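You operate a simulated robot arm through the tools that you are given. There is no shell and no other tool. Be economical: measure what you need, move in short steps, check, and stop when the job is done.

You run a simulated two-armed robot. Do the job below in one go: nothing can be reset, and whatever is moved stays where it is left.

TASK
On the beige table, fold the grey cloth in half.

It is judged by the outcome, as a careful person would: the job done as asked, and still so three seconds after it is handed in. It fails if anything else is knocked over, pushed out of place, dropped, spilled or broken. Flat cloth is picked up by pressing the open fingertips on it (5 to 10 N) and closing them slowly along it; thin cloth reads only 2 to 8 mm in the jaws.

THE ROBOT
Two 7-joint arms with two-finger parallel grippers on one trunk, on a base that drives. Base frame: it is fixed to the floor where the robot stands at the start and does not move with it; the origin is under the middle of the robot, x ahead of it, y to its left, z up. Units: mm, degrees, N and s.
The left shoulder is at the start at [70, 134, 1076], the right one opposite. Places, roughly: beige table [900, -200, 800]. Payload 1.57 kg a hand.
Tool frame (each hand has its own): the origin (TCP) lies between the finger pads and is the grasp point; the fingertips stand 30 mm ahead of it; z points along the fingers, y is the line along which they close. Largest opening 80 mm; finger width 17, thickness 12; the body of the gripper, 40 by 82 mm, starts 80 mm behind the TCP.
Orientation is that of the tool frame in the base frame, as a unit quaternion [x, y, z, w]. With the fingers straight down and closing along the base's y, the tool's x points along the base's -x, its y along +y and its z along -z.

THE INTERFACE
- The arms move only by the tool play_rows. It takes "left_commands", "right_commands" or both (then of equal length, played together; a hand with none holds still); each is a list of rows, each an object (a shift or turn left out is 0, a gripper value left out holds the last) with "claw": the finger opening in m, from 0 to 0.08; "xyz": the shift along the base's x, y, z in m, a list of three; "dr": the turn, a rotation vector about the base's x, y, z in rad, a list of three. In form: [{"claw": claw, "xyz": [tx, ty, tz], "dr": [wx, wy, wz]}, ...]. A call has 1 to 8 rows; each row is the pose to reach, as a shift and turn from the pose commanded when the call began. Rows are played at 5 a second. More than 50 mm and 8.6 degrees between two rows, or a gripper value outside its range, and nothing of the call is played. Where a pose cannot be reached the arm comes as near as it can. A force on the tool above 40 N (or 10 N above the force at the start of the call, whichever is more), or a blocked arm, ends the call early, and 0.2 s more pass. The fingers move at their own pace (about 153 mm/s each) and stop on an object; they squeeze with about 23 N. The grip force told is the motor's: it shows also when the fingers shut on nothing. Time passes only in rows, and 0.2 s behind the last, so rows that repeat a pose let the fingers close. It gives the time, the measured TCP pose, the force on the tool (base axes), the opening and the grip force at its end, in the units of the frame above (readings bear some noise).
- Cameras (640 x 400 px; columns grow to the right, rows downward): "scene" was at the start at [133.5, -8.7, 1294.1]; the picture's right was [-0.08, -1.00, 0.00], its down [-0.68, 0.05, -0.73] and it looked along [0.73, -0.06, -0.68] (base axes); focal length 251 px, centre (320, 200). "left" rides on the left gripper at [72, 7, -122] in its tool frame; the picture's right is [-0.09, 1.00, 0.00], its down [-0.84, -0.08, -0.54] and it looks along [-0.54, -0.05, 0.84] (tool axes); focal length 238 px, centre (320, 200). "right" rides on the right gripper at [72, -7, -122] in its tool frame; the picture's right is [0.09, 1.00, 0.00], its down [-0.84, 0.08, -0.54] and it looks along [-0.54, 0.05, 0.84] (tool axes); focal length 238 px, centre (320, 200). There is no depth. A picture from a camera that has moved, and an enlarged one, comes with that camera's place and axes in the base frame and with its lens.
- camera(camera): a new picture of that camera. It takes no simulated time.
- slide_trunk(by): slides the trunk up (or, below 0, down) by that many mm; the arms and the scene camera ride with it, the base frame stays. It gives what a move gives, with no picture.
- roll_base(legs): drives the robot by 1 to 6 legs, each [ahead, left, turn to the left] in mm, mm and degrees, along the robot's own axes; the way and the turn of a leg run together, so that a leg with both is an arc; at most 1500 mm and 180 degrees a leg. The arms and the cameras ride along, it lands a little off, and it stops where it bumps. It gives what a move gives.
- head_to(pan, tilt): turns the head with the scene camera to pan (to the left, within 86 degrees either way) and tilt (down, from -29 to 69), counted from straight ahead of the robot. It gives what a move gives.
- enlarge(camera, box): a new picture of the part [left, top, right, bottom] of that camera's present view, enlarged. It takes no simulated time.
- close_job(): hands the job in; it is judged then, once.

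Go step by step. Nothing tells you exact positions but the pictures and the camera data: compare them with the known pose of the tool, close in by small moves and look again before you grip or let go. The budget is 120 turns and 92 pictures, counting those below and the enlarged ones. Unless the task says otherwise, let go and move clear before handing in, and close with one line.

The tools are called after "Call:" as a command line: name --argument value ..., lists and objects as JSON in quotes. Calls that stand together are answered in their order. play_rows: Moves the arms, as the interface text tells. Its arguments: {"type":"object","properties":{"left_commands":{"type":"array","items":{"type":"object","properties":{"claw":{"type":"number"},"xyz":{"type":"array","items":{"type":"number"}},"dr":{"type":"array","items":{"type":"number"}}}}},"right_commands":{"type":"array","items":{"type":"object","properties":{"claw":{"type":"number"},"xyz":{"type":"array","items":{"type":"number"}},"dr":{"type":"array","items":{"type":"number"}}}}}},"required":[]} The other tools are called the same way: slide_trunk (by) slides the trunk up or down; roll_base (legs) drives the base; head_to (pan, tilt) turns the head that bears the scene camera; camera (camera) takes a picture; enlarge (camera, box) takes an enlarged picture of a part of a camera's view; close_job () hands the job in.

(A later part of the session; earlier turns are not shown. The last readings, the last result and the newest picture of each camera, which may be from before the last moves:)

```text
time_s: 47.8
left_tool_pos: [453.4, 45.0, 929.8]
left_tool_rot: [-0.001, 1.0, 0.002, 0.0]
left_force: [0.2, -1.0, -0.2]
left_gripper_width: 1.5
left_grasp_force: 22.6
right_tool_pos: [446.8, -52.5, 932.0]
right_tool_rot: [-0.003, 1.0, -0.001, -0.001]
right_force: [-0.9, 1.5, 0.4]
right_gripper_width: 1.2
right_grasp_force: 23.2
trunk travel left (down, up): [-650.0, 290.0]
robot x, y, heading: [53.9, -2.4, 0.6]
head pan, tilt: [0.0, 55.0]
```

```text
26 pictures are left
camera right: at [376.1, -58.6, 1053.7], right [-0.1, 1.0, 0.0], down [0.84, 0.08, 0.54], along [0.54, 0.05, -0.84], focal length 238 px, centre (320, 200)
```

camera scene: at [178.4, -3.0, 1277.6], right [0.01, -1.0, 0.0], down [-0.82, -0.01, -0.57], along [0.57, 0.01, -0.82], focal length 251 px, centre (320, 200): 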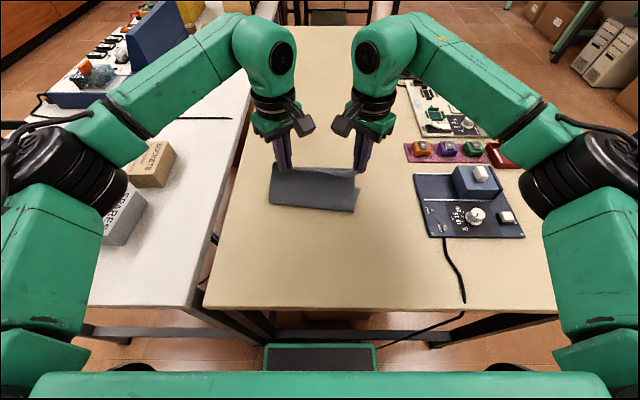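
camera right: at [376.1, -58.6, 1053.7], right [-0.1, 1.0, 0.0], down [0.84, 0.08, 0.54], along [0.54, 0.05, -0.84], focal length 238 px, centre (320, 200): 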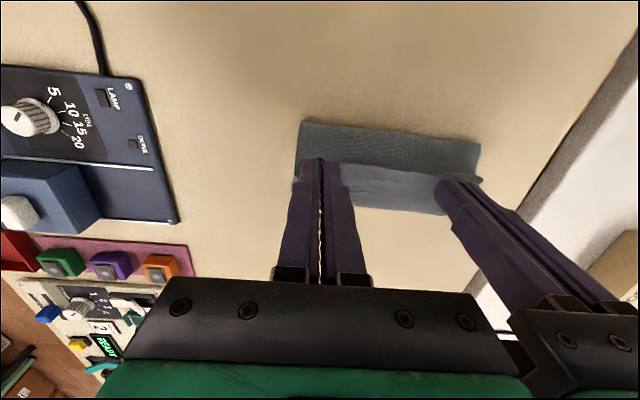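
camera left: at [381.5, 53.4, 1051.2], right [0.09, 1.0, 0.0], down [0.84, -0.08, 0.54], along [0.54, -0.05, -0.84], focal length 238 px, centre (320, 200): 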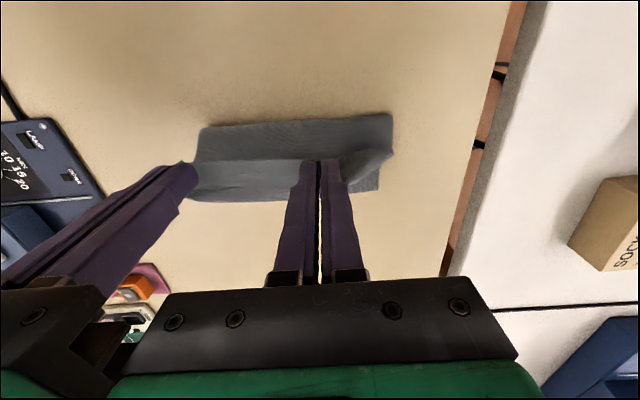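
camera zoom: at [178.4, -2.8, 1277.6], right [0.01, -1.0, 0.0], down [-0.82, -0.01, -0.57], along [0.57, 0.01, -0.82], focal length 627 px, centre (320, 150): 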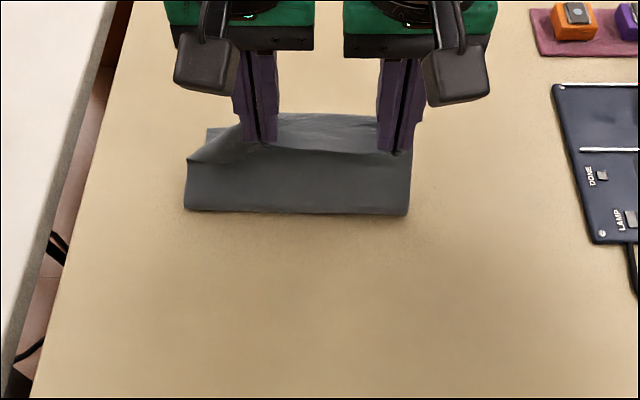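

The crease is forming straight; the far edge lies at x ≈ 537, parallel to y. I'll finish the arc so that the held edge lands on it.

Call:
play_rows --left_commands '[{"xyz": [0.025, -0.001, -0.014]}, {"xyz": [0.046, -0.002, -0.034]}, {"xyz": [0.061, -0.003, -0.057]}, {"xyz": [0.071, -0.0035, -0.078]}, {"xyz": [0.076, -0.004, -0.092]}, {"xyz": [0.076, -0.004, -0.0955]}, {"xyz": [0.076, -0.004, -0.0955]}]' --right_commands '[{"xyz": [0.027, -0.0015, -0.015]}, {"xyz": [0.049, -0.0025, -0.035]}, {"xyz": [0.065, -0.0035, -0.058]}, {"xyz": [0.076, -0.004, -0.079]}, {"xyz": [0.082, -0.0045, -0.093]}, {"xyz": [0.082, -0.0045, -0.097]}, {"xyz": [0.082, -0.0045, -0.097]}]'

Call:
enlarge --camera "scene" --box '[240, 130, 400, 230]'

Call:
camera --camera "right"

Call:
camera --camera "left"

```text
time_s: 49.4
left_tool_pos: [529.5, 42.6, 834.0]
left_tool_rot: [0.0, 1.0, 0.0, 0.0]
left_force: [-0.2, -2.0, 2.2]
left_gripper_width: 1.9
left_grasp_force: 22.8
right_tool_pos: [529.5, -56.7, 831.6]
right_tool_rot: [-0.002, 1.0, 0.0, -0.001]
right_force: [0.0, 2.3, 2.3]
right_gripper_width: 1.2
right_grasp_force: 23.1
trunk travel left (down, up): [-650.0, 290.0]
robot x, y, heading: [58.9, -2.7, 1.2]
head pan, tilt: [0.0, 55.0]
```

```text
4.00 times, centred on (320, 180) of scene
camera zoom: at [178.9, -3.0, 1277.6], right [0.01, -1.0, 0.0], down [-0.82, -0.01, -0.57], along [0.57, 0.01, -0.82], focal length 1003 px, centre (320, 280)
```

zoom: 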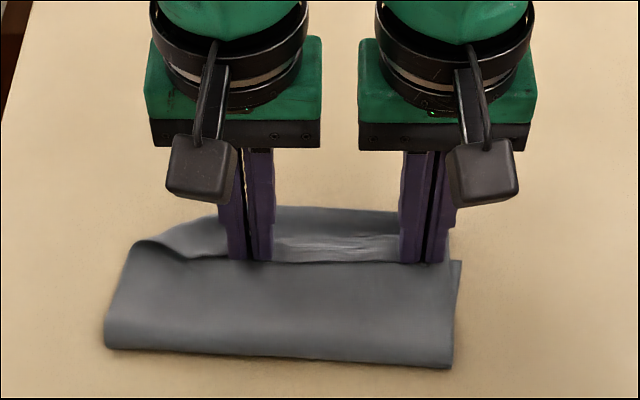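

```text
24 pictures are left
camera right: at [457.3, -63.0, 955.8], right [-0.1, 1.0, 0.0], down [0.84, 0.08, 0.54], along [0.54, 0.05, -0.84], focal length 238 px, centre (320, 200)
```

right: 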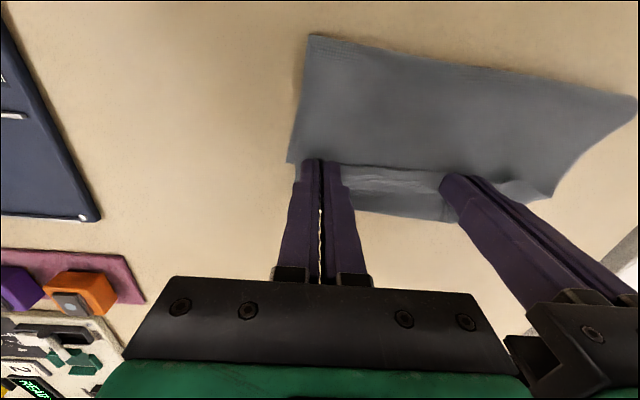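

```text
23 pictures are left
camera left: at [456.8, 50.5, 954.9], right [0.09, 1.0, 0.0], down [0.84, -0.08, 0.54], along [0.54, -0.05, -0.84], focal length 238 px, centre (320, 200)
```

left: 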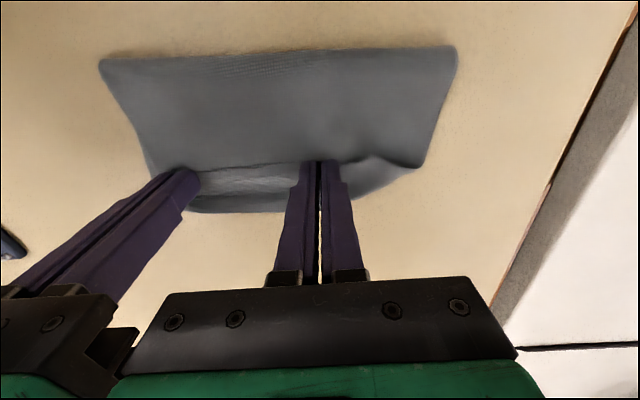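

The lower layer slid about 25 mm forward (far edge now x ≈ 562). I'll lift the held edge a little and move it forward to match.

Call:
play_rows --left_commands '[{"xyz": [0.0, 0.0, 0.01]}, {"xyz": [0.01, 0.0, 0.014]}, {"xyz": [0.02, 0.0, 0.012]}, {"xyz": [0.027, 0.0, 0.006]}, {"xyz": [0.028, 0.0, 0.0]}, {"xyz": [0.028, 0.0, 0.0]}]' --right_commands '[{"xyz": [0.0, 0.0, 0.01]}, {"xyz": [0.01, 0.0, 0.014]}, {"xyz": [0.02, 0.0, 0.012]}, {"xyz": [0.027, 0.0, 0.006]}, {"xyz": [0.028, 0.0, 0.001]}, {"xyz": [0.028, 0.0, 0.001]}]'

Call:
enlarge --camera "scene" --box '[240, 130, 400, 230]'

Call:
camera --camera "right"

```text
time_s: 50.8
left_tool_pos: [557.4, 42.9, 834.3]
left_tool_rot: [-0.002, 1.0, 0.001, 0.001]
left_force: [0.5, -1.1, 0.9]
left_gripper_width: 1.6
left_grasp_force: 23.3
right_tool_pos: [555.6, -56.0, 834.3]
right_tool_rot: [-0.002, 1.0, 0.0, -0.001]
right_force: [-0.3, 2.3, 0.6]
right_gripper_width: 1.2
right_grasp_force: 23.4
trunk travel left (down, up): [-650.0, 290.0]
robot x, y, heading: [57.3, -4.1, 0.7]
head pan, tilt: [0.0, 55.0]
```

```text
4.00 times, centred on (320, 180) of scene
camera zoom: at [179.1, -3.0, 1277.6], right [0.01, -1.0, 0.0], down [-0.82, -0.01, -0.57], along [0.57, 0.01, -0.82], focal length 1003 px, centre (320, 280)
```

zoom: 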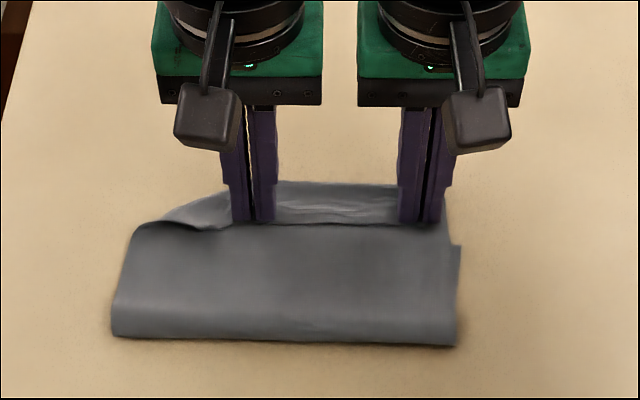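

```text
21 pictures are left
camera right: at [485.7, -62.8, 957.0], right [-0.1, 1.0, 0.0], down [0.84, 0.08, 0.54], along [0.54, 0.05, -0.84], focal length 238 px, centre (320, 200)
```

right: 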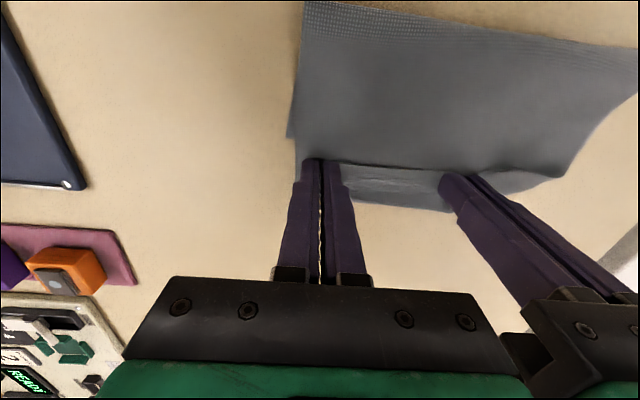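

The lower layer dragged along. I'll release now and look at how both layers actually lie before correcting.

Call:
play_rows --left_commands '[{"claw": 0.006}, {"claw": 0.016}, {"claw": 0.024, "xyz": [0, 0, 0.003]}, {"xyz": [0, 0, 0.03]}, {"xyz": [0, 0.01, 0.07]}, {"xyz": [-0.02, 0.04, 0.1]}, {"xyz": [-0.04, 0.08, 0.12]}, {"xyz": [-0.07, 0.11, 0.14]}]' --right_commands '[{"claw": 0.006}, {"claw": 0.016}, {"claw": 0.024, "xyz": [0, 0, 0.003]}, {"xyz": [0, 0, 0.03]}, {"xyz": [0, -0.01, 0.07]}, {"xyz": [-0.02, -0.04, 0.1]}, {"xyz": [-0.04, -0.08, 0.12]}, {"xyz": [-0.07, -0.11, 0.14]}]'

Call:
enlarge --camera "scene" --box '[260, 155, 364, 220]'

```text
time_s: 52.6
left_tool_pos: [485.8, 153.9, 975.0]
left_tool_rot: [-0.001, 1.0, 0.001, 0.002]
left_force: [0.4, 0.2, 0.0]
left_gripper_width: 24.4
left_grasp_force: 0.1
right_tool_pos: [484.5, -167.9, 976.3]
right_tool_rot: [-0.001, 1.0, -0.001, 0.0]
right_force: [-0.2, 0.2, -0.1]
right_gripper_width: 24.1
right_grasp_force: 0.0
trunk travel left (down, up): [-650.0, 290.0]
robot x, y, heading: [56.1, -3.1, 0.6]
head pan, tilt: [0.0, 55.0]
```

```text
6.15 times, centred on (312, 188) of scene
camera zoom: at [176.0, -2.9, 1277.9], right [0.01, -1.0, 0.0], down [-0.82, -0.01, -0.58], along [0.58, 0.01, -0.82], focal length 1543 px, centre (369, 277)
```

zoom: 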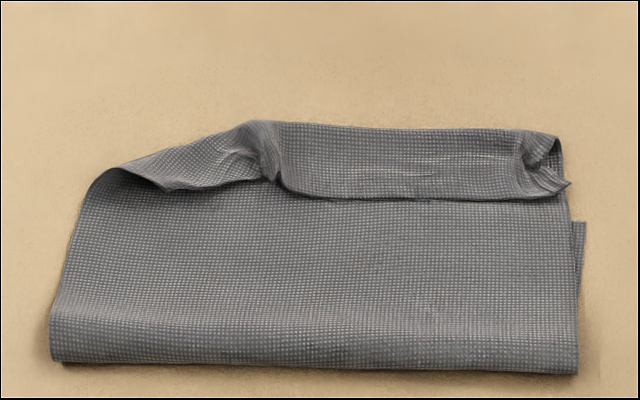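

Now it's clear: the held edge folded back on top (free edge at x ≈ 550, flap ≈ 37 mm), the lower layer's far edge is at x ≈ 538, and the crease was pulled to 473 instead of ≈ 423. I'll regrip the two pinch ridges, and then take the edge back to unroll the crease.

Call:
play_rows --left_commands '[{"claw": 0.024, "xyz": [0.03, -0.03, -0.02]}, {"xyz": [0.05, -0.07, -0.04]}, {"xyz": [0.0716, -0.1, -0.07]}, {"xyz": [0.0716, -0.111, -0.11]}, {"xyz": [0.0716, -0.111, -0.138]}, {"xyz": [0.0716, -0.111, -0.141]}, {"claw": 0.012, "xyz": [0.0716, -0.111, -0.141]}, {"claw": 0.0, "xyz": [0.0716, -0.111, -0.141]}]' --right_commands '[{"claw": 0.024, "xyz": [0.03, 0.03, -0.02]}, {"xyz": [0.05, 0.07, -0.04]}, {"xyz": [0.071, 0.1, -0.07]}, {"xyz": [0.071, 0.112, -0.11]}, {"xyz": [0.071, 0.112, -0.139]}, {"xyz": [0.071, 0.112, -0.1425]}, {"claw": 0.012, "xyz": [0.071, 0.112, -0.1425]}, {"claw": 0.0, "xyz": [0.071, 0.112, -0.1425]}]'

Call:
play_rows --left_commands '[{"xyz": [0, 0, 0]}, {"xyz": [-0.01, 0, 0.025]}, {"xyz": [-0.03, 0, 0.06]}, {"xyz": [-0.06, 0.0, 0.09]}, {"xyz": [-0.06, 0.0, 0.09]}]' --right_commands '[{"xyz": [0, 0, 0]}, {"xyz": [-0.01, 0, 0.025]}, {"xyz": [-0.03, 0, 0.06]}, {"xyz": [-0.06, 0.0, 0.09]}, {"xyz": [-0.06, 0.0, 0.09]}]'

Call:
enlarge --camera "scene" --box '[240, 130, 400, 230]'

```text
time_s: 54.4
left_tool_pos: [557.1, 38.4, 832.7]
left_tool_rot: [0.0, 1.0, -0.002, 0.0]
left_force: [1.0, -14.1, 1.7]
left_gripper_width: 1.8
left_grasp_force: 23.3
right_tool_pos: [556.6, -52.1, 832.9]
right_tool_rot: [-0.004, 1.0, 0.001, -0.001]
right_force: [0.5, 15.2, 2.1]
right_gripper_width: 2.0
right_grasp_force: 22.8
trunk travel left (down, up): [-650.0, 290.0]
robot x, y, heading: [58.2, -4.1, 0.7]
head pan, tilt: [0.0, 55.0]
```

```text
time_s: 55.6
left_tool_pos: [500.2, 39.7, 922.2]
left_tool_rot: [-0.001, 1.0, -0.001, 0.0]
left_force: [1.5, -23.5, -0.7]
left_gripper_width: 1.9
left_grasp_force: 23.2
right_tool_pos: [498.9, -54.5, 920.1]
right_tool_rot: [-0.002, 1.0, 0.002, 0.0]
right_force: [-0.3, 24.3, 0.1]
right_gripper_width: 2.6
right_grasp_force: 23.1
trunk travel left (down, up): [-650.0, 290.0]
robot x, y, heading: [56.8, -3.1, 0.6]
head pan, tilt: [0.0, 55.0]
```

```text
4.00 times, centred on (320, 180) of scene
camera zoom: at [180.7, -3.1, 1277.4], right [0.01, -1.0, 0.0], down [-0.82, -0.01, -0.57], along [0.57, 0.01, -0.82], focal length 1003 px, centre (320, 280)
```

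zoom: 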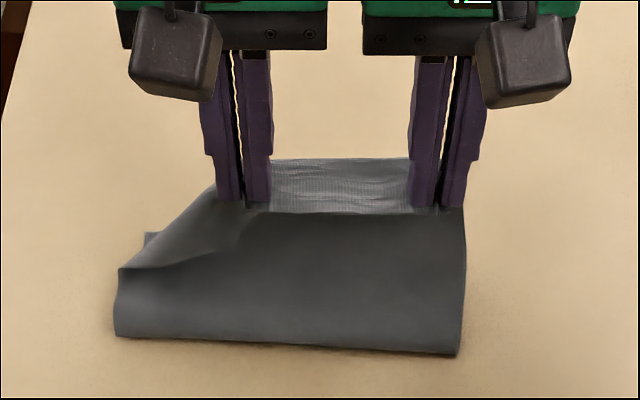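

Held again. I'll go back to unroll the crease and, up there, tilt both hands about y so that the cloth leaves the fingers downward instead of forward.

Call:
play_rows --left_commands '[{"xyz": [-0.025, -0.002, 0.004]}, {"xyz": [-0.055, -0.002, 0.0]}, {"xyz": [-0.085, -0.002, -0.01]}, {"xyz": [-0.11, -0.002, -0.025]}, {"xyz": [-0.11, -0.002, -0.025]}, {"xyz": [-0.08, -0.002, -0.005]}, {"xyz": [-0.05, -0.002, 0.005]}, {"xyz": [-0.05, -0.002, 0.005]}]' --right_commands '[{"xyz": [-0.025, 0.002, 0.004]}, {"xyz": [-0.055, 0.002, 0.0]}, {"xyz": [-0.085, 0.002, -0.01]}, {"xyz": [-0.11, 0.002, -0.025]}, {"xyz": [-0.11, 0.002, -0.025]}, {"xyz": [-0.08, 0.002, -0.005]}, {"xyz": [-0.05, 0.002, 0.005]}, {"xyz": [-0.05, 0.002, 0.005]}]'

Call:
play_rows --left_commands '[{"dr": [0, 0.13, 0]}, {"dr": [0, 0.26, 0]}, {"dr": [0, 0.39, 0]}, {"dr": [0, 0.52, 0]}, {"dr": [0, 0.65, 0]}, {"dr": [0, 0.78, 0]}, {"dr": [0, 0.78, 0]}]' --right_commands '[{"dr": [0, 0.13, 0]}, {"dr": [0, 0.26, 0]}, {"dr": [0, 0.39, 0]}, {"dr": [0, 0.52, 0]}, {"dr": [0, 0.65, 0]}, {"dr": [0, 0.78, 0]}, {"dr": [0, 0.78, 0]}]'

Call:
enlarge --camera "scene" --box '[220, 120, 420, 250]'

Call:
camera --camera "left"

```text
time_s: 57.4
left_tool_pos: [449.9, 39.6, 927.7]
left_tool_rot: [-0.001, 1.0, 0.0, 0.0]
left_force: [-0.2, -13.2, -0.2]
left_gripper_width: 1.8
left_grasp_force: 22.9
right_tool_pos: [448.2, -51.7, 928.4]
right_tool_rot: [-0.002, 1.0, 0.0, -0.002]
right_force: [-0.3, 13.1, 0.6]
right_gripper_width: 2.3
right_grasp_force: 23.2
trunk travel left (down, up): [-650.0, 290.0]
robot x, y, heading: [59.5, -6.3, 0.8]
head pan, tilt: [0.0, 55.0]
```

```text
time_s: 59.0
left_tool_pos: [449.6, 39.7, 928.2]
left_tool_rot: [0.0, 0.925, 0.0, -0.381]
left_force: [-0.2, -11.2, 0.2]
left_gripper_width: 1.8
left_grasp_force: 22.7
right_tool_pos: [448.4, -51.6, 927.5]
right_tool_rot: [-0.003, 0.925, 0.001, -0.381]
right_force: [0.5, 9.9, 0.2]
right_gripper_width: 1.9
right_grasp_force: 23.0
trunk travel left (down, up): [-650.0, 290.0]
robot x, y, heading: [56.9, -2.9, 0.6]
head pan, tilt: [0.0, 55.0]
```

```text
3.08 times, centred on (320, 185) of scene
camera zoom: at [178.9, -3.0, 1277.6], right [0.01, -1.0, 0.0], down [-0.82, -0.01, -0.57], along [0.57, 0.01, -0.82], focal length 772 px, centre (320, 246)
```

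zoom: 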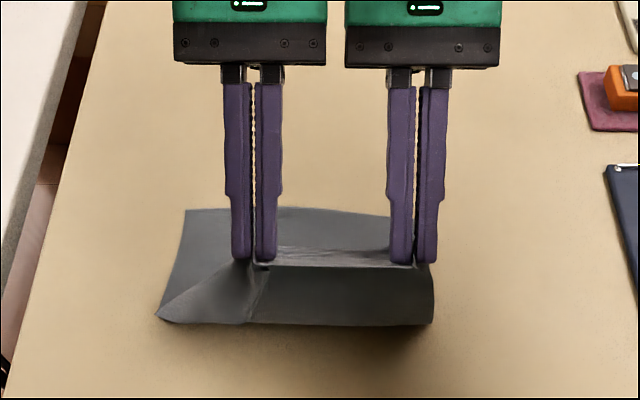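

```text
17 pictures are left
camera left: at [483.8, 47.4, 1064.5], right [0.06, 1.0, -0.07], down [0.98, -0.08, -0.2], along [-0.21, -0.05, -0.98], focal length 238 px, centre (320, 200)
```

left: 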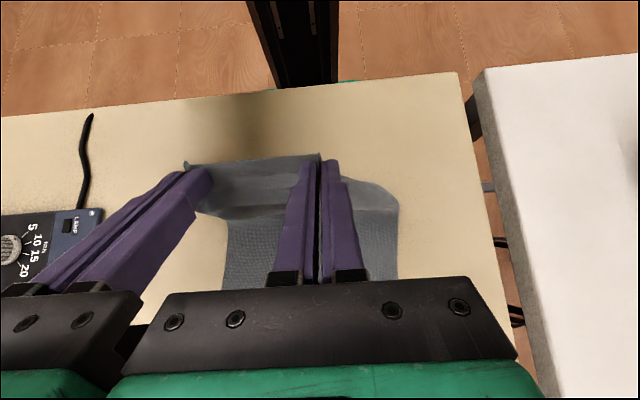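

Tilting works well. I'll tilt 20° more, then carry the edge over along the arc toward the far edge (x ≈ 540), stopping above it.

Call:
play_rows --left_commands '[{"xyz": [0, 0, -0.003], "dr": [0, 0.12, 0]}, {"xyz": [0, 0, -0.006], "dr": [0, 0.24, 0]}, {"xyz": [0, 0, -0.009], "dr": [0, 0.35, 0]}, {"xyz": [0.018, 0, -0.009], "dr": [0, 0.35, 0]}, {"xyz": [0.038, 0, -0.015], "dr": [0, 0.35, 0]}, {"xyz": [0.066, 0, -0.031], "dr": [0, 0.35, 0]}, {"xyz": [0.086, 0, -0.051], "dr": [0, 0.35, 0]}, {"xyz": [0.1, 0, -0.073], "dr": [0, 0.35, 0]}]' --right_commands '[{"xyz": [0, 0, -0.003], "dr": [0, 0.12, 0]}, {"xyz": [0, 0, -0.006], "dr": [0, 0.24, 0]}, {"xyz": [0, 0, -0.009], "dr": [0, 0.35, 0]}, {"xyz": [0.018, 0, -0.009], "dr": [0, 0.35, 0]}, {"xyz": [0.037, 0, -0.015], "dr": [0, 0.35, 0]}, {"xyz": [0.065, 0, -0.031], "dr": [0, 0.35, 0]}, {"xyz": [0.085, 0, -0.051], "dr": [0, 0.35, 0]}, {"xyz": [0.099, 0, -0.073], "dr": [0, 0.35, 0]}]'

Call:
enlarge --camera "scene" --box '[220, 120, 420, 250]'

Call:
camera --camera "left"

```text
time_s: 60.8
left_tool_pos: [402.9, 46.3, 876.6]
left_tool_rot: [-0.001, 0.845, -0.001, -0.535]
left_force: [2.2, -24.6, -4.5]
left_gripper_width: 2.0
left_grasp_force: 22.7
left hand out of reach, approached as far as the arm can: row 2, 3, 4, 5, 6, 7, 8
right_tool_pos: [409.9, -54.5, 863.1]
right_tool_rot: [-0.002, 0.844, 0.004, -0.536]
right_force: [-2.2, 25.2, 5.4]
right_gripper_width: 2.1
right_grasp_force: 22.6
right hand out of reach, approached as far as the arm can: row 2, 3, 4, 5, 6, 7, 8
trunk travel left (down, up): [-650.0, 290.0]
robot x, y, heading: [53.0, -1.6, 0.5]
head pan, tilt: [0.0, 55.0]
```

```text
3.08 times, centred on (320, 185) of scene
camera zoom: at [179.2, -3.1, 1277.6], right [0.01, -1.0, 0.0], down [-0.82, -0.01, -0.57], along [0.57, 0.01, -0.82], focal length 772 px, centre (320, 246)
```

zoom: 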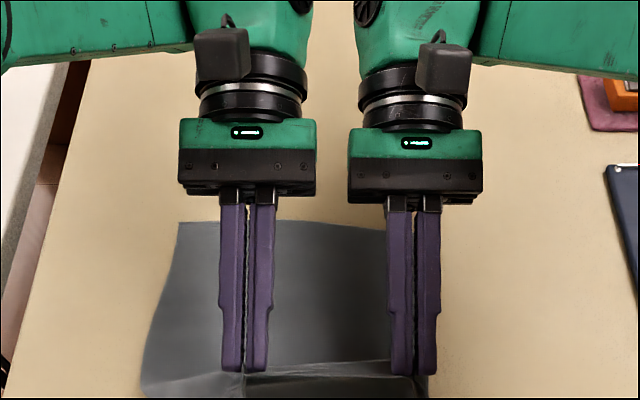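

```text
15 pictures are left
camera left: at [483.0, 53.2, 993.2], right [0.04, 1.0, -0.08], down [0.85, -0.08, -0.52], along [-0.53, -0.05, -0.85], focal length 238 px, centre (320, 200)
```

left: 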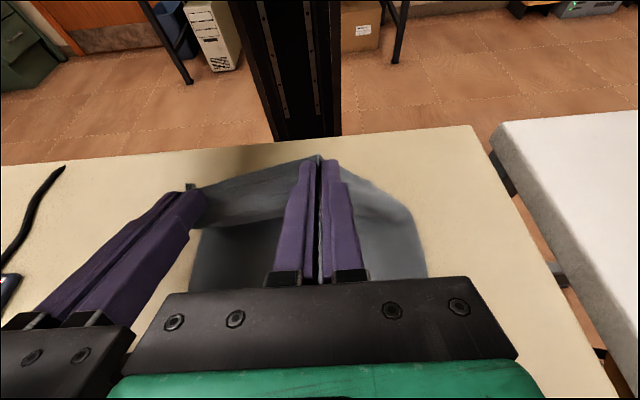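

65° is beyond the wrist's reach, so I'll come back to about 40° above the crease.

Call:
play_rows --left_commands '[{"xyz": [0.01, -0.002, 0.015], "dr": [0, -0.14, 0]}, {"xyz": [0.022, -0.004, 0.03], "dr": [0, -0.28, 0]}, {"xyz": [0.034, -0.006, 0.042], "dr": [0, -0.43, 0]}, {"xyz": [0.046, -0.006, 0.048], "dr": [0, -0.43, 0]}, {"xyz": [0.046, -0.006, 0.048], "dr": [0, -0.43, 0]}]' --right_commands '[{"xyz": [0.008, 0.001, 0.019], "dr": [0, -0.14, 0]}, {"xyz": [0.017, 0.002, 0.038], "dr": [0, -0.28, 0]}, {"xyz": [0.028, 0.0025, 0.054], "dr": [0, -0.43, 0]}, {"xyz": [0.038, 0.0025, 0.062], "dr": [0, -0.43, 0]}, {"xyz": [0.038, 0.0025, 0.062], "dr": [0, -0.43, 0]}]'

Call:
play_rows --left_commands '[{"xyz": [0.02, 0, 0.0]}, {"xyz": [0.04, 0, -0.008]}, {"xyz": [0.06, 0, -0.022]}, {"xyz": [0.075, 0, -0.038]}, {"xyz": [0.075, 0, -0.038]}]' --right_commands '[{"xyz": [0.02, 0, 0.0]}, {"xyz": [0.04, 0, -0.008]}, {"xyz": [0.06, 0, -0.022]}, {"xyz": [0.075, 0, -0.038]}, {"xyz": [0.075, 0, -0.038]}]'

Call:
enlarge --camera "scene" --box '[220, 120, 420, 250]'

```text
time_s: 62.0
left_tool_pos: [448.9, 40.4, 922.0]
left_tool_rot: [-0.001, 0.939, 0.001, -0.343]
left_force: [-0.6, -3.8, -0.7]
left_gripper_width: 1.7
left_grasp_force: 23.1
right_tool_pos: [448.9, -55.9, 922.1]
right_tool_rot: [-0.002, 0.939, 0.001, -0.344]
right_force: [0.1, 3.4, -0.1]
right_gripper_width: 2.2
right_grasp_force: 23.2
trunk travel left (down, up): [-650.0, 290.0]
robot x, y, heading: [54.8, -2.8, 0.7]
head pan, tilt: [0.0, 55.0]
```

```text
time_s: 63.2
left_tool_pos: [500.5, 42.4, 887.2]
left_tool_rot: [0.001, 0.94, -0.001, -0.342]
left_force: [2.7, -20.2, -2.1]
left_gripper_width: 1.9
left_grasp_force: 23.5
left hand out of reach, approached as far as the arm can: row 3, 4, 5
right_tool_pos: [507.3, -60.4, 881.0]
right_tool_rot: [-0.004, 0.939, 0.002, -0.343]
right_force: [-3.3, 20.9, 1.9]
right_gripper_width: 2.0
right_grasp_force: 23.1
right hand out of reach, approached as far as the arm can: row 3, 4, 5
trunk travel left (down, up): [-650.0, 290.0]
robot x, y, heading: [59.2, -2.9, 0.7]
head pan, tilt: [0.0, 55.0]
```

```text
3.08 times, centred on (320, 185) of scene
camera zoom: at [178.9, -3.1, 1277.6], right [0.01, -1.0, 0.0], down [-0.82, -0.01, -0.57], along [0.57, 0.01, -0.82], focal length 772 px, centre (320, 246)
```

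zoom: 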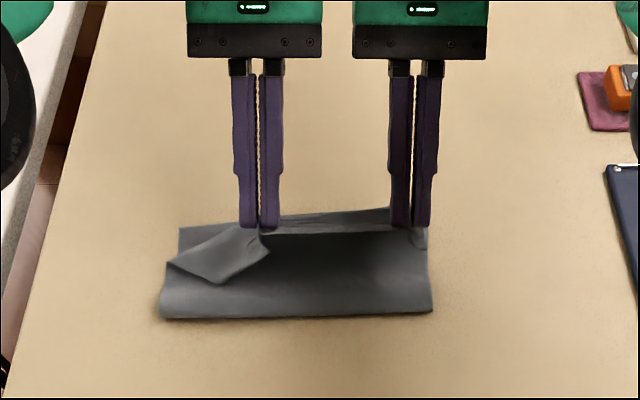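

The left free corner has flipped back, and tilt is limited farther out. From here the cloth hooks over forward, so I'll relax the hands slightly and release in the air so the edge unbends and falls toward the far side.

Call:
play_rows --left_commands '[{"xyz": [0.0, -0.003, -0.004]}, {"xyz": [0.0, -0.003, -0.008]}, {"claw": 0.03, "xyz": [0.0, -0.003, -0.008]}, {"claw": 0.03, "xyz": [0.0, -0.003, -0.008]}, {"xyz": [0.0, -0.003, 0.02]}, {"xyz": [0.0, 0.0, 0.05]}, {"xyz": [0.0, 0.02, 0.08]}, {"xyz": [-0.02, 0.05, 0.11]}]' --right_commands '[{"xyz": [-0.003, 0.003, 0.0]}, {"xyz": [-0.006, 0.003, 0.0]}, {"claw": 0.03, "xyz": [-0.006, 0.003, 0.0]}, {"claw": 0.03, "xyz": [-0.006, 0.003, 0.0]}, {"xyz": [-0.006, 0.003, 0.02]}, {"xyz": [-0.006, 0.0, 0.05]}, {"xyz": [-0.006, -0.02, 0.08]}, {"xyz": [-0.02, -0.05, 0.11]}]'

Call:
enlarge --camera "scene" --box '[240, 150, 380, 240]'

```text
time_s: 65.0
left_tool_pos: [471.8, 95.2, 994.6]
left_tool_rot: [-0.001, 0.94, -0.001, -0.341]
left_force: [0.1, 0.4, -0.1]
left_gripper_width: 30.2
left_grasp_force: 0.1
left hand out of reach, approached as far as the arm can: row 5, 6, 7, 8
right_tool_pos: [478.3, -107.7, 988.6]
right_tool_rot: [-0.002, 0.94, 0.002, -0.341]
right_force: [-0.2, 0.0, -0.3]
right_gripper_width: 29.8
right_grasp_force: 0.0
right hand out of reach, approached as far as the arm can: row 6, 7, 8
trunk travel left (down, up): [-650.0, 290.0]
robot x, y, heading: [57.6, -1.0, 0.4]
head pan, tilt: [0.0, 55.0]
```

```text
4.44 times, centred on (310, 195) of scene
camera zoom: at [176.0, -2.8, 1277.8], right [0.01, -1.0, 0.0], down [-0.82, -0.01, -0.58], along [0.58, 0.01, -0.82], focal length 1115 px, centre (364, 222)
```

zoom: 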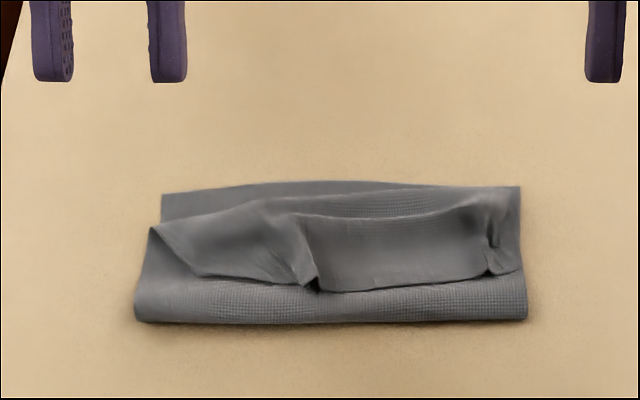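

Now both layers show: lower far edge at x ≈ 538, crease about right, and only the top's border (~50 mm) is flipped back, with its free edge at x ≈ 471–483. I'll regrip its two standing pleats with the hands tilted the other way, so that I can then turn them over forward.

Call:
play_rows --left_commands '[{"xyz": [0, 0, 0], "dr": [0, -0.14, 0]}, {"xyz": [0, -0.01, -0.01], "dr": [0, -0.28, 0]}, {"xyz": [0, -0.02, -0.02], "dr": [0, -0.42, 0]}, {"xyz": [-0.003, -0.03, -0.035], "dr": [0, -0.56, 0]}, {"xyz": [-0.006, -0.04, -0.05], "dr": [0, -0.7, 0]}, {"xyz": [-0.009, -0.05, -0.07], "dr": [0, -0.84, 0]}, {"xyz": [-0.013, -0.06, -0.09], "dr": [0, -0.98, 0]}, {"xyz": [-0.013, -0.06, -0.11], "dr": [0, -1.12, 0]}]' --right_commands '[{"xyz": [0, 0, 0], "dr": [0, -0.14, 0]}, {"xyz": [0, 0.008, -0.01], "dr": [0, -0.28, 0]}, {"xyz": [0, 0.016, -0.02], "dr": [0, -0.42, 0]}, {"xyz": [-0.002, 0.022, -0.035], "dr": [0, -0.56, 0]}, {"xyz": [-0.003, 0.028, -0.05], "dr": [0, -0.7, 0]}, {"xyz": [-0.005, 0.034, -0.07], "dr": [0, -0.84, 0]}, {"xyz": [-0.007, 0.04, -0.09], "dr": [0, -0.98, 0]}, {"xyz": [-0.007, 0.042, -0.105], "dr": [0, -1.12, 0]}]'

Call:
camera --camera "left"

Call:
camera --camera "right"

```text
time_s: 66.8
left_tool_pos: [462.1, 34.7, 880.5]
left_tool_rot: [-0.001, 0.978, -0.001, 0.21]
left_force: [0.1, -0.5, -0.8]
left_gripper_width: 30.1
left_grasp_force: 0.0
right_tool_pos: [473.1, -65.3, 878.7]
right_tool_rot: [-0.003, 0.978, 0.001, 0.209]
right_force: [-0.2, -0.4, 0.6]
right_gripper_width: 30.0
right_grasp_force: 0.0
trunk travel left (down, up): [-650.0, 290.0]
robot x, y, heading: [54.1, -2.8, 0.8]
head pan, tilt: [0.0, 55.0]
```

```text
12 pictures are left
camera left: at [347.4, 42.0, 962.0], right [0.08, 1.0, 0.04], down [0.54, -0.07, 0.84], along [0.84, -0.05, -0.55], focal length 238 px, centre (320, 200)
```

left: 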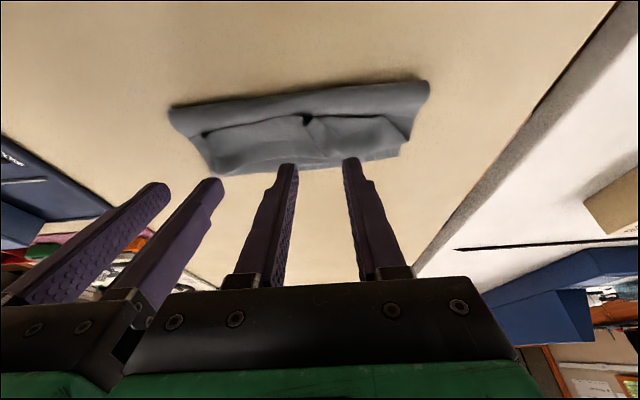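

```text
11 pictures are left
camera right: at [357.9, -72.4, 963.0], right [-0.09, 1.0, -0.04], down [0.54, 0.08, 0.84], along [0.84, 0.05, -0.55], focal length 238 px, centre (320, 200)
```

right: 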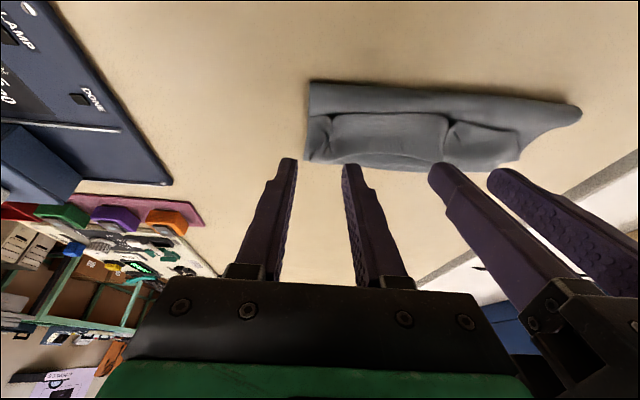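

Pleats are at about [465, 28] and [475, −62]. I'll lower the fingers around them carefully.

Call:
play_rows --left_commands '[{"xyz": [-0.004, -0.003, -0.015]}, {"xyz": [-0.004, -0.003, -0.028]}, {"xyz": [-0.004, -0.003, -0.036]}, {"xyz": [-0.004, -0.003, -0.041]}, {"xyz": [-0.004, -0.003, -0.041]}]' --right_commands '[{"xyz": [-0.005, 0.001, -0.015]}, {"xyz": [-0.005, 0.001, -0.027]}, {"xyz": [-0.005, 0.001, -0.034]}, {"xyz": [-0.005, 0.001, -0.039]}, {"xyz": [-0.005, 0.001, -0.039]}]'

Call:
camera --camera "left"

```text
time_s: 68.0
left_tool_pos: [459.5, 32.6, 839.7]
left_tool_rot: [-0.002, 0.978, 0.0, 0.209]
left_force: [0.4, 0.7, -0.5]
left_gripper_width: 29.9
left_grasp_force: 0.0
right_tool_pos: [467.9, -65.2, 841.6]
right_tool_rot: [-0.002, 0.978, -0.001, 0.207]
right_force: [-1.3, -0.1, 0.1]
right_gripper_width: 30.0
right_grasp_force: 0.2
trunk travel left (down, up): [-650.0, 290.0]
robot x, y, heading: [55.9, -2.5, 0.8]
head pan, tilt: [0.0, 55.0]
```

```text
10 pictures are left
camera left: at [343.6, 39.8, 920.7], right [0.08, 1.0, 0.04], down [0.54, -0.08, 0.84], along [0.84, -0.05, -0.55], focal length 238 px, centre (320, 200)
```

left: 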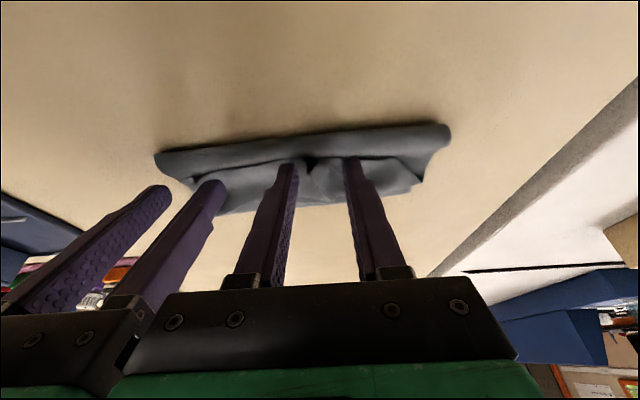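

The pleat is between the left fingers. A little lower, then a slow close.

Call:
play_rows --left_commands '[{"xyz": [0.001, -0.001, -0.003]}, {"claw": 0.024, "xyz": [0.001, -0.001, -0.004]}, {"claw": 0.018, "xyz": [0.001, -0.001, -0.004]}, {"claw": 0.012, "xyz": [0.001, -0.001, -0.004]}, {"claw": 0.006, "xyz": [0.001, -0.001, -0.004]}, {"claw": 0.0, "xyz": [0.001, -0.001, -0.004]}, {"claw": 0.0, "xyz": [0.001, -0.001, -0.004]}]' --right_commands '[{"xyz": [0.003, 0.001, -0.003]}, {"claw": 0.024, "xyz": [0.003, 0.001, -0.005]}, {"claw": 0.018, "xyz": [0.003, 0.001, -0.005]}, {"claw": 0.012, "xyz": [0.003, 0.001, -0.005]}, {"claw": 0.006, "xyz": [0.003, 0.001, -0.005]}, {"claw": 0.0, "xyz": [0.003, 0.001, -0.005]}, {"claw": 0.0, "xyz": [0.003, 0.001, -0.005]}]'

```text
time_s: 69.6
left_tool_pos: [458.7, 31.7, 835.4]
left_tool_rot: [-0.001, 0.978, 0.0, 0.209]
left_force: [-0.5, -1.0, 0.1]
left_gripper_width: 1.9
left_grasp_force: 23.1
right_tool_pos: [471.8, -64.1, 837.2]
right_tool_rot: [-0.002, 0.978, 0.0, 0.208]
right_force: [0.4, -0.1, -0.9]
right_gripper_width: 0.0
right_grasp_force: 20.9
trunk travel left (down, up): [-650.0, 290.0]
robot x, y, heading: [62.1, -1.7, 0.7]
head pan, tilt: [0.0, 55.0]
```

Left is gripped; right missed. I'll reopen the right, go slightly forward and lower, and close again.

Call:
play_rows --right_commands '[{"claw": 0.028, "xyz": [0, 0, 0.006]}, {"claw": 0.028, "xyz": [0.006, 0.001, 0.004]}, {"xyz": [0.006, 0.001, -0.003]}, {"claw": 0.024, "xyz": [0.006, 0.001, -0.0045]}, {"claw": 0.018, "xyz": [0.006, 0.001, -0.0045]}, {"claw": 0.012, "xyz": [0.006, 0.001, -0.0045]}, {"claw": 0.005, "xyz": [0.006, 0.001, -0.0045]}, {"claw": 0.0, "xyz": [0.006, 0.001, -0.0045]}]'

```text
time_s: 71.4
left_tool_pos: [458.5, 31.2, 835.7]
left_tool_rot: [0.0, 0.978, -0.001, 0.208]
left_force: [0.6, -4.8, -0.5]
left_gripper_width: 2.2
left_grasp_force: 23.0
right_tool_pos: [477.8, -62.9, 832.7]
right_tool_rot: [-0.004, 0.978, 0.0, 0.208]
right_force: [-1.0, 6.3, 8.0]
right_gripper_width: 2.4
right_grasp_force: 22.5
trunk travel left (down, up): [-650.0, 290.0]
robot x, y, heading: [59.9, -2.3, 0.8]
head pan, tilt: [0.0, 55.0]
```

Both are gripped. I'll lift gently to vertical and check that only the flap comes up.

Call:
play_rows --left_commands '[{"xyz": [0.0, 0, 0.02], "dr": [0, 0.08, 0]}, {"xyz": [0.002, 0, 0.04], "dr": [0, 0.18, 0]}, {"xyz": [0.004, 0, 0.06], "dr": [0, 0.3, 0]}, {"xyz": [0.006, 0, 0.075], "dr": [0, 0.42, 0]}, {"xyz": [0.0065, 0, 0.081], "dr": [0, 0.42, 0]}, {"xyz": [0.0065, 0, 0.081], "dr": [0, 0.42, 0]}]' --right_commands '[{"xyz": [-0.002, 0, 0.02], "dr": [0, 0.08, 0]}, {"xyz": [-0.005, 0, 0.04], "dr": [0, 0.18, 0]}, {"xyz": [-0.008, 0, 0.062], "dr": [0, 0.3, 0]}, {"xyz": [-0.011, 0, 0.078], "dr": [0, 0.42, 0]}, {"xyz": [-0.011, 0, 0.084], "dr": [0, 0.42, 0]}, {"xyz": [-0.011, 0, 0.084], "dr": [0, 0.42, 0]}]'

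Call:
enlarge --camera "scene" --box '[230, 120, 390, 240]'

```text
time_s: 72.8
left_tool_pos: [465.3, 31.8, 917.0]
left_tool_rot: [-0.001, 1.0, 0.001, -0.001]
left_force: [0.3, -4.8, -0.1]
left_gripper_width: 2.0
left_grasp_force: 22.4
right_tool_pos: [467.9, -63.5, 916.4]
right_tool_rot: [-0.002, 1.0, 0.0, -0.002]
right_force: [0.0, 4.1, 0.6]
right_gripper_width: 2.5
right_grasp_force: 22.9
trunk travel left (down, up): [-650.0, 290.0]
robot x, y, heading: [59.8, -2.4, 0.6]
head pan, tilt: [0.0, 55.0]
```

```text
3.33 times, centred on (310, 180) of scene
camera zoom: at [179.6, -3.0, 1277.5], right [0.01, -1.0, 0.0], down [-0.82, -0.01, -0.57], along [0.57, 0.01, -0.82], focal length 836 px, centre (353, 267)
```

zoom: 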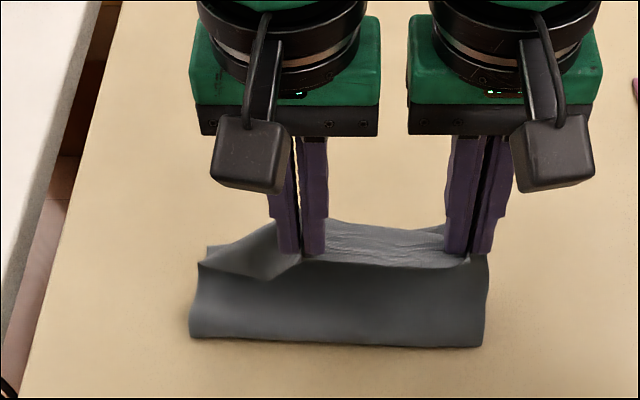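

Only the top layer came up. Now I'll rotate forward and pull the edge up-forward until it's nearly taut.

Call:
play_rows --left_commands '[{"xyz": [0.006, 0, 0.006], "dr": [0, 0.13, 0]}, {"xyz": [0.015, 0, 0.006], "dr": [0, 0.26, 0]}, {"xyz": [0.028, 0, 0.002], "dr": [0, 0.39, 0]}, {"xyz": [0.042, 0, -0.006], "dr": [0, 0.5, 0]}, {"xyz": [0.056, 0, -0.016], "dr": [0, 0.5, 0]}, {"xyz": [0.063, 0, -0.02], "dr": [0, 0.5, 0]}, {"xyz": [0.063, 0, -0.02], "dr": [0, 0.5, 0]}]' --right_commands '[{"xyz": [0.006, 0, 0.006], "dr": [0, 0.13, 0]}, {"xyz": [0.015, 0, 0.006], "dr": [0, 0.26, 0]}, {"xyz": [0.026, 0, 0.002], "dr": [0, 0.39, 0]}, {"xyz": [0.04, 0, -0.006], "dr": [0, 0.5, 0]}, {"xyz": [0.053, 0, -0.016], "dr": [0, 0.5, 0]}, {"xyz": [0.06, 0, -0.02], "dr": [0, 0.5, 0]}, {"xyz": [0.06, 0, -0.02], "dr": [0, 0.5, 0]}]'

Call:
enlarge --camera "scene" --box '[230, 120, 390, 240]'

```text
time_s: 74.4
left_tool_pos: [528.7, 30.9, 898.5]
left_tool_rot: [-0.001, 0.969, 0.0, -0.247]
left_force: [-0.8, -3.1, 0.2]
left_gripper_width: 2.4
left_grasp_force: 23.0
right_tool_pos: [526.8, -61.1, 896.2]
right_tool_rot: [-0.003, 0.968, 0.001, -0.249]
right_force: [0.8, 4.5, -0.2]
right_gripper_width: 1.9
right_grasp_force: 23.3
trunk travel left (down, up): [-650.0, 290.0]
robot x, y, heading: [56.0, -3.5, 0.8]
head pan, tilt: [0.0, 55.0]
```

```text
3.33 times, centred on (310, 180) of scene
camera zoom: at [179.3, -2.9, 1277.5], right [0.01, -1.0, 0.0], down [-0.82, -0.01, -0.57], along [0.57, 0.01, -0.82], focal length 836 px, centre (353, 267)
```

zoom: 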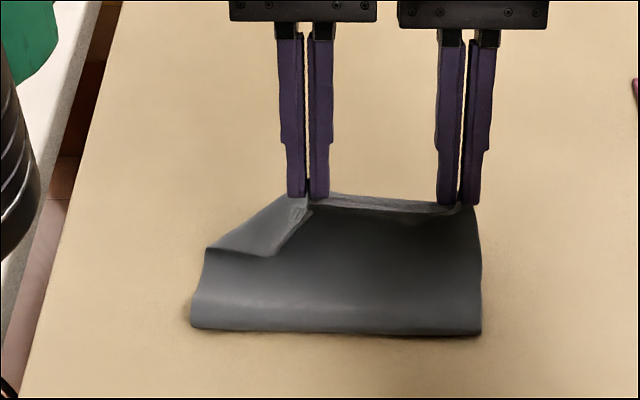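

Nearly taut. A bit farther down-forward, then release so the edge falls onto the far edge.

Call:
play_rows --left_commands '[{"xyz": [0.006, 0, -0.008]}, {"xyz": [0.012, 0, -0.018]}, {"xyz": [0.014, 0, -0.026]}, {"claw": 0.036, "xyz": [0.014, 0, -0.026]}, {"claw": 0.036, "xyz": [0.014, 0, -0.026]}, {"xyz": [0.01, 0, 0.01]}, {"xyz": [0.0, 0.0, 0.05]}, {"xyz": [-0.03, 0.02, 0.08]}]' --right_commands '[{"xyz": [0.006, 0, -0.008]}, {"xyz": [0.012, 0, -0.018]}, {"xyz": [0.014, 0, -0.026]}, {"claw": 0.036, "xyz": [0.014, 0, -0.026]}, {"claw": 0.036, "xyz": [0.014, 0, -0.026]}, {"xyz": [0.01, 0, 0.01]}, {"xyz": [0.0, 0.0, 0.05]}, {"xyz": [-0.03, -0.02, 0.08]}]'

Call:
enlarge --camera "scene" --box '[250, 140, 370, 220]'

```text
time_s: 76.2
left_tool_pos: [497.2, 51.7, 980.0]
left_tool_rot: [-0.002, 0.969, 0.0, -0.245]
left_force: [-1.3, 0.2, 0.7]
left_gripper_width: 36.3
left_grasp_force: 0.1
left hand out of reach, approached as far as the arm can: row 2, 3, 4, 5, 6
right_tool_pos: [493.0, -81.7, 977.5]
right_tool_rot: [-0.002, 0.969, 0.0, -0.247]
right_force: [0.5, 0.9, -0.1]
right_gripper_width: 36.1
right_grasp_force: 0.1
trunk travel left (down, up): [-650.0, 290.0]
robot x, y, heading: [56.7, 0.2, 0.7]
head pan, tilt: [0.0, 55.0]
```

```text
5.00 times, centred on (310, 180) of scene
camera zoom: at [175.8, -2.7, 1277.8], right [0.01, -1.0, 0.0], down [-0.82, -0.01, -0.58], along [0.58, 0.01, -0.82], focal length 1254 px, centre (370, 300)
```

zoom: 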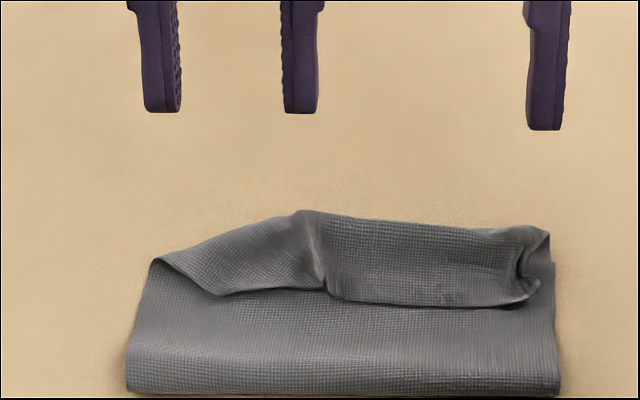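

The border still folds back on top. I'll now use vertical, spread fingers to push its free edge (x ≈ 512) forward and over, sweeping from the robot's side just above the top layer.

Call:
play_rows --left_commands '[{"claw": 0.06, "xyz": [-0.004, -0.005, -0.025], "dr": [0, -0.13, 0]}, {"xyz": [-0.006, -0.01, -0.055], "dr": [0, -0.26, 0]}, {"xyz": [-0.006, -0.015, -0.085], "dr": [0, -0.39, 0]}, {"xyz": [-0.006, -0.02, -0.11], "dr": [0, -0.497, 0]}, {"xyz": [-0.006, -0.02, -0.132], "dr": [0, -0.497, 0]}, {"xyz": [-0.006, -0.02, -0.14], "dr": [0, -0.497, 0]}, {"xyz": [-0.006, -0.02, -0.144], "dr": [0, -0.497, 0]}]' --right_commands '[{"claw": 0.03, "xyz": [0, 0.005, -0.025], "dr": [0, -0.13, 0]}, {"xyz": [-0.001, 0.01, -0.055], "dr": [0, -0.26, 0]}, {"xyz": [-0.001, 0.016, -0.085], "dr": [0, -0.39, 0]}, {"xyz": [-0.001, 0.0217, -0.11], "dr": [0, -0.497, 0]}, {"xyz": [-0.001, 0.0217, -0.13], "dr": [0, -0.497, 0]}, {"xyz": [-0.001, 0.0217, -0.138], "dr": [0, -0.497, 0]}, {"xyz": [-0.001, 0.0217, -0.1415], "dr": [0, -0.497, 0]}]'

```text
time_s: 77.8
left_tool_pos: [493.7, 31.3, 833.8]
left_tool_rot: [-0.001, 1.0, -0.001, -0.001]
left_force: [0.1, -0.6, 0.3]
left_gripper_width: 60.1
left_grasp_force: 0.0
right_tool_pos: [496.2, -61.0, 834.1]
right_tool_rot: [-0.003, 1.0, 0.0, -0.002]
right_force: [-0.1, -0.9, 0.2]
right_gripper_width: 30.1
right_grasp_force: 0.1
trunk travel left (down, up): [-650.0, 290.0]
robot x, y, heading: [57.2, -5.5, 0.5]
head pan, tilt: [0.0, 55.0]
```

Call:
play_rows --left_commands '[{"xyz": [0.014, 0, 0.0]}, {"xyz": [0.028, 0, 0.001]}, {"xyz": [0.042, 0, 0.003]}, {"xyz": [0.056, 0, 0.006]}, {"xyz": [0.07, 0, 0.01]}, {"xyz": [0.084, 0, 0.012]}, {"xyz": [0.098, 0, 0.012]}, {"xyz": [0.112, 0, 0.01]}]' --right_commands '[{"xyz": [0.014, 0, 0.0]}, {"xyz": [0.028, 0, 0.001]}, {"xyz": [0.042, 0, 0.003]}, {"xyz": [0.056, 0, 0.006]}, {"xyz": [0.07, 0, 0.01]}, {"xyz": [0.084, 0, 0.012]}, {"xyz": [0.098, 0, 0.012]}, {"xyz": [0.112, 0, 0.01]}]'

Call:
enlarge --camera "scene" --box '[250, 130, 370, 220]'

```text
time_s: 79.6
left_tool_pos: [604.1, 31.0, 843.3]
left_tool_rot: [-0.001, 1.0, 0.001, -0.001]
left_force: [0.2, 0.0, -0.4]
left_gripper_width: 60.0
left_grasp_force: 0.1
right_tool_pos: [606.9, -61.8, 844.2]
right_tool_rot: [-0.002, 1.0, 0.0, -0.002]
right_force: [0.6, -0.4, -0.3]
right_gripper_width: 29.9
right_grasp_force: 0.0
trunk travel left (down, up): [-650.0, 290.0]
robot x, y, heading: [56.5, -1.0, 0.5]
head pan, tilt: [0.0, 55.0]
```

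```text
4.44 times, centred on (310, 175) of scene
camera zoom: at [180.1, -3.0, 1277.5], right [0.01, -1.0, 0.0], down [-0.82, -0.01, -0.57], along [0.57, 0.01, -0.82], focal length 1115 px, centre (364, 311)
```

zoom: 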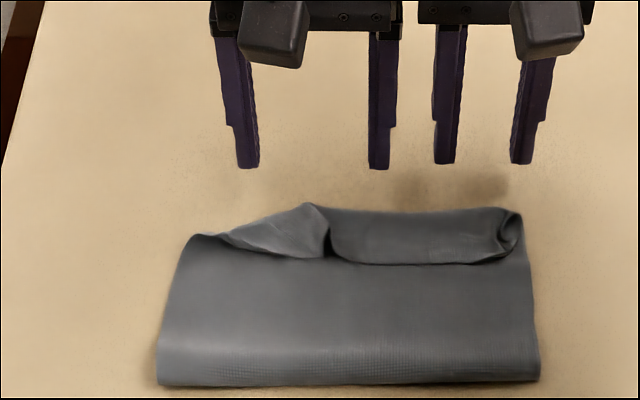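

The sweep shortened the flap (49 → 36 mm). I'll repeat it lower, keeping the tips down until past the fold.

Call:
play_rows --left_commands '[{"xyz": [0, 0, 0.04]}, {"xyz": [-0.04, 0, 0.05]}, {"xyz": [-0.08, 0, 0.04]}, {"xyz": [-0.082, 0, 0.01]}, {"xyz": [-0.082, 0, -0.006]}, {"xyz": [-0.082, 0, -0.011]}, {"xyz": [-0.082, 0, -0.012]}]' --right_commands '[{"xyz": [0, 0, 0.04]}, {"xyz": [-0.04, 0, 0.05]}, {"xyz": [-0.08, 0, 0.04]}, {"xyz": [-0.084, 0, 0.01]}, {"xyz": [-0.084, 0, -0.006]}, {"xyz": [-0.084, 0, -0.011]}, {"xyz": [-0.084, 0, -0.012]}]'

Call:
play_rows --left_commands '[{"xyz": [0.009, 0, 0.0]}, {"xyz": [0.018, 0, 0.0]}, {"xyz": [0.027, 0, 0.0]}, {"xyz": [0.036, 0, 0.0]}, {"xyz": [0.045, 0, 0.001]}, {"xyz": [0.056, 0, 0.002]}, {"xyz": [0.068, 0, 0.004]}, {"xyz": [0.085, 0, 0.005]}]' --right_commands '[{"xyz": [0.009, 0, 0.0]}, {"xyz": [0.018, 0, 0.0]}, {"xyz": [0.027, 0, 0.0]}, {"xyz": [0.036, 0, 0.0]}, {"xyz": [0.045, 0, 0.001]}, {"xyz": [0.056, 0, 0.002]}, {"xyz": [0.068, 0, 0.004]}, {"xyz": [0.085, 0, 0.005]}]'

Call:
enlarge --camera "scene" --box '[250, 130, 370, 220]'

```text
time_s: 81.2
left_tool_pos: [522.8, 31.5, 832.3]
left_tool_rot: [0.0, 1.0, 0.002, -0.001]
left_force: [0.1, -0.2, 1.7]
left_gripper_width: 59.9
left_grasp_force: 0.1
right_tool_pos: [523.6, -61.5, 833.1]
right_tool_rot: [-0.003, 1.0, 0.0, -0.003]
right_force: [0.0, 0.8, 0.0]
right_gripper_width: 30.1
right_grasp_force: 0.1
trunk travel left (down, up): [-650.0, 290.0]
robot x, y, heading: [56.8, -2.8, 0.3]
head pan, tilt: [0.0, 55.0]
```

```text
time_s: 83.0
left_tool_pos: [609.3, 31.2, 837.0]
left_tool_rot: [0.0, 1.0, 0.001, -0.002]
left_force: [0.2, 0.4, 0.0]
left_gripper_width: 60.1
left_grasp_force: 0.0
right_tool_pos: [608.8, -62.6, 837.6]
right_tool_rot: [-0.002, 1.0, 0.0, -0.003]
right_force: [0.6, 0.4, -0.5]
right_gripper_width: 29.9
right_grasp_force: 0.0
trunk travel left (down, up): [-650.0, 290.0]
robot x, y, heading: [55.5, 0.4, 0.8]
head pan, tilt: [0.0, 55.0]
```

```text
4.44 times, centred on (310, 175) of scene
camera zoom: at [180.3, -3.2, 1277.4], right [0.01, -1.0, 0.0], down [-0.82, -0.01, -0.57], along [0.57, 0.01, -0.82], focal length 1115 px, centre (364, 311)
```

zoom: 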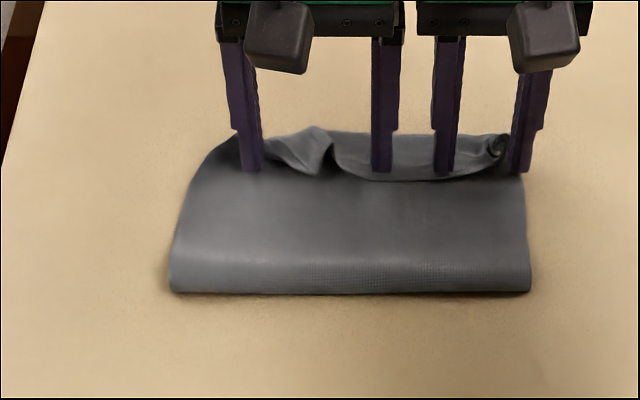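

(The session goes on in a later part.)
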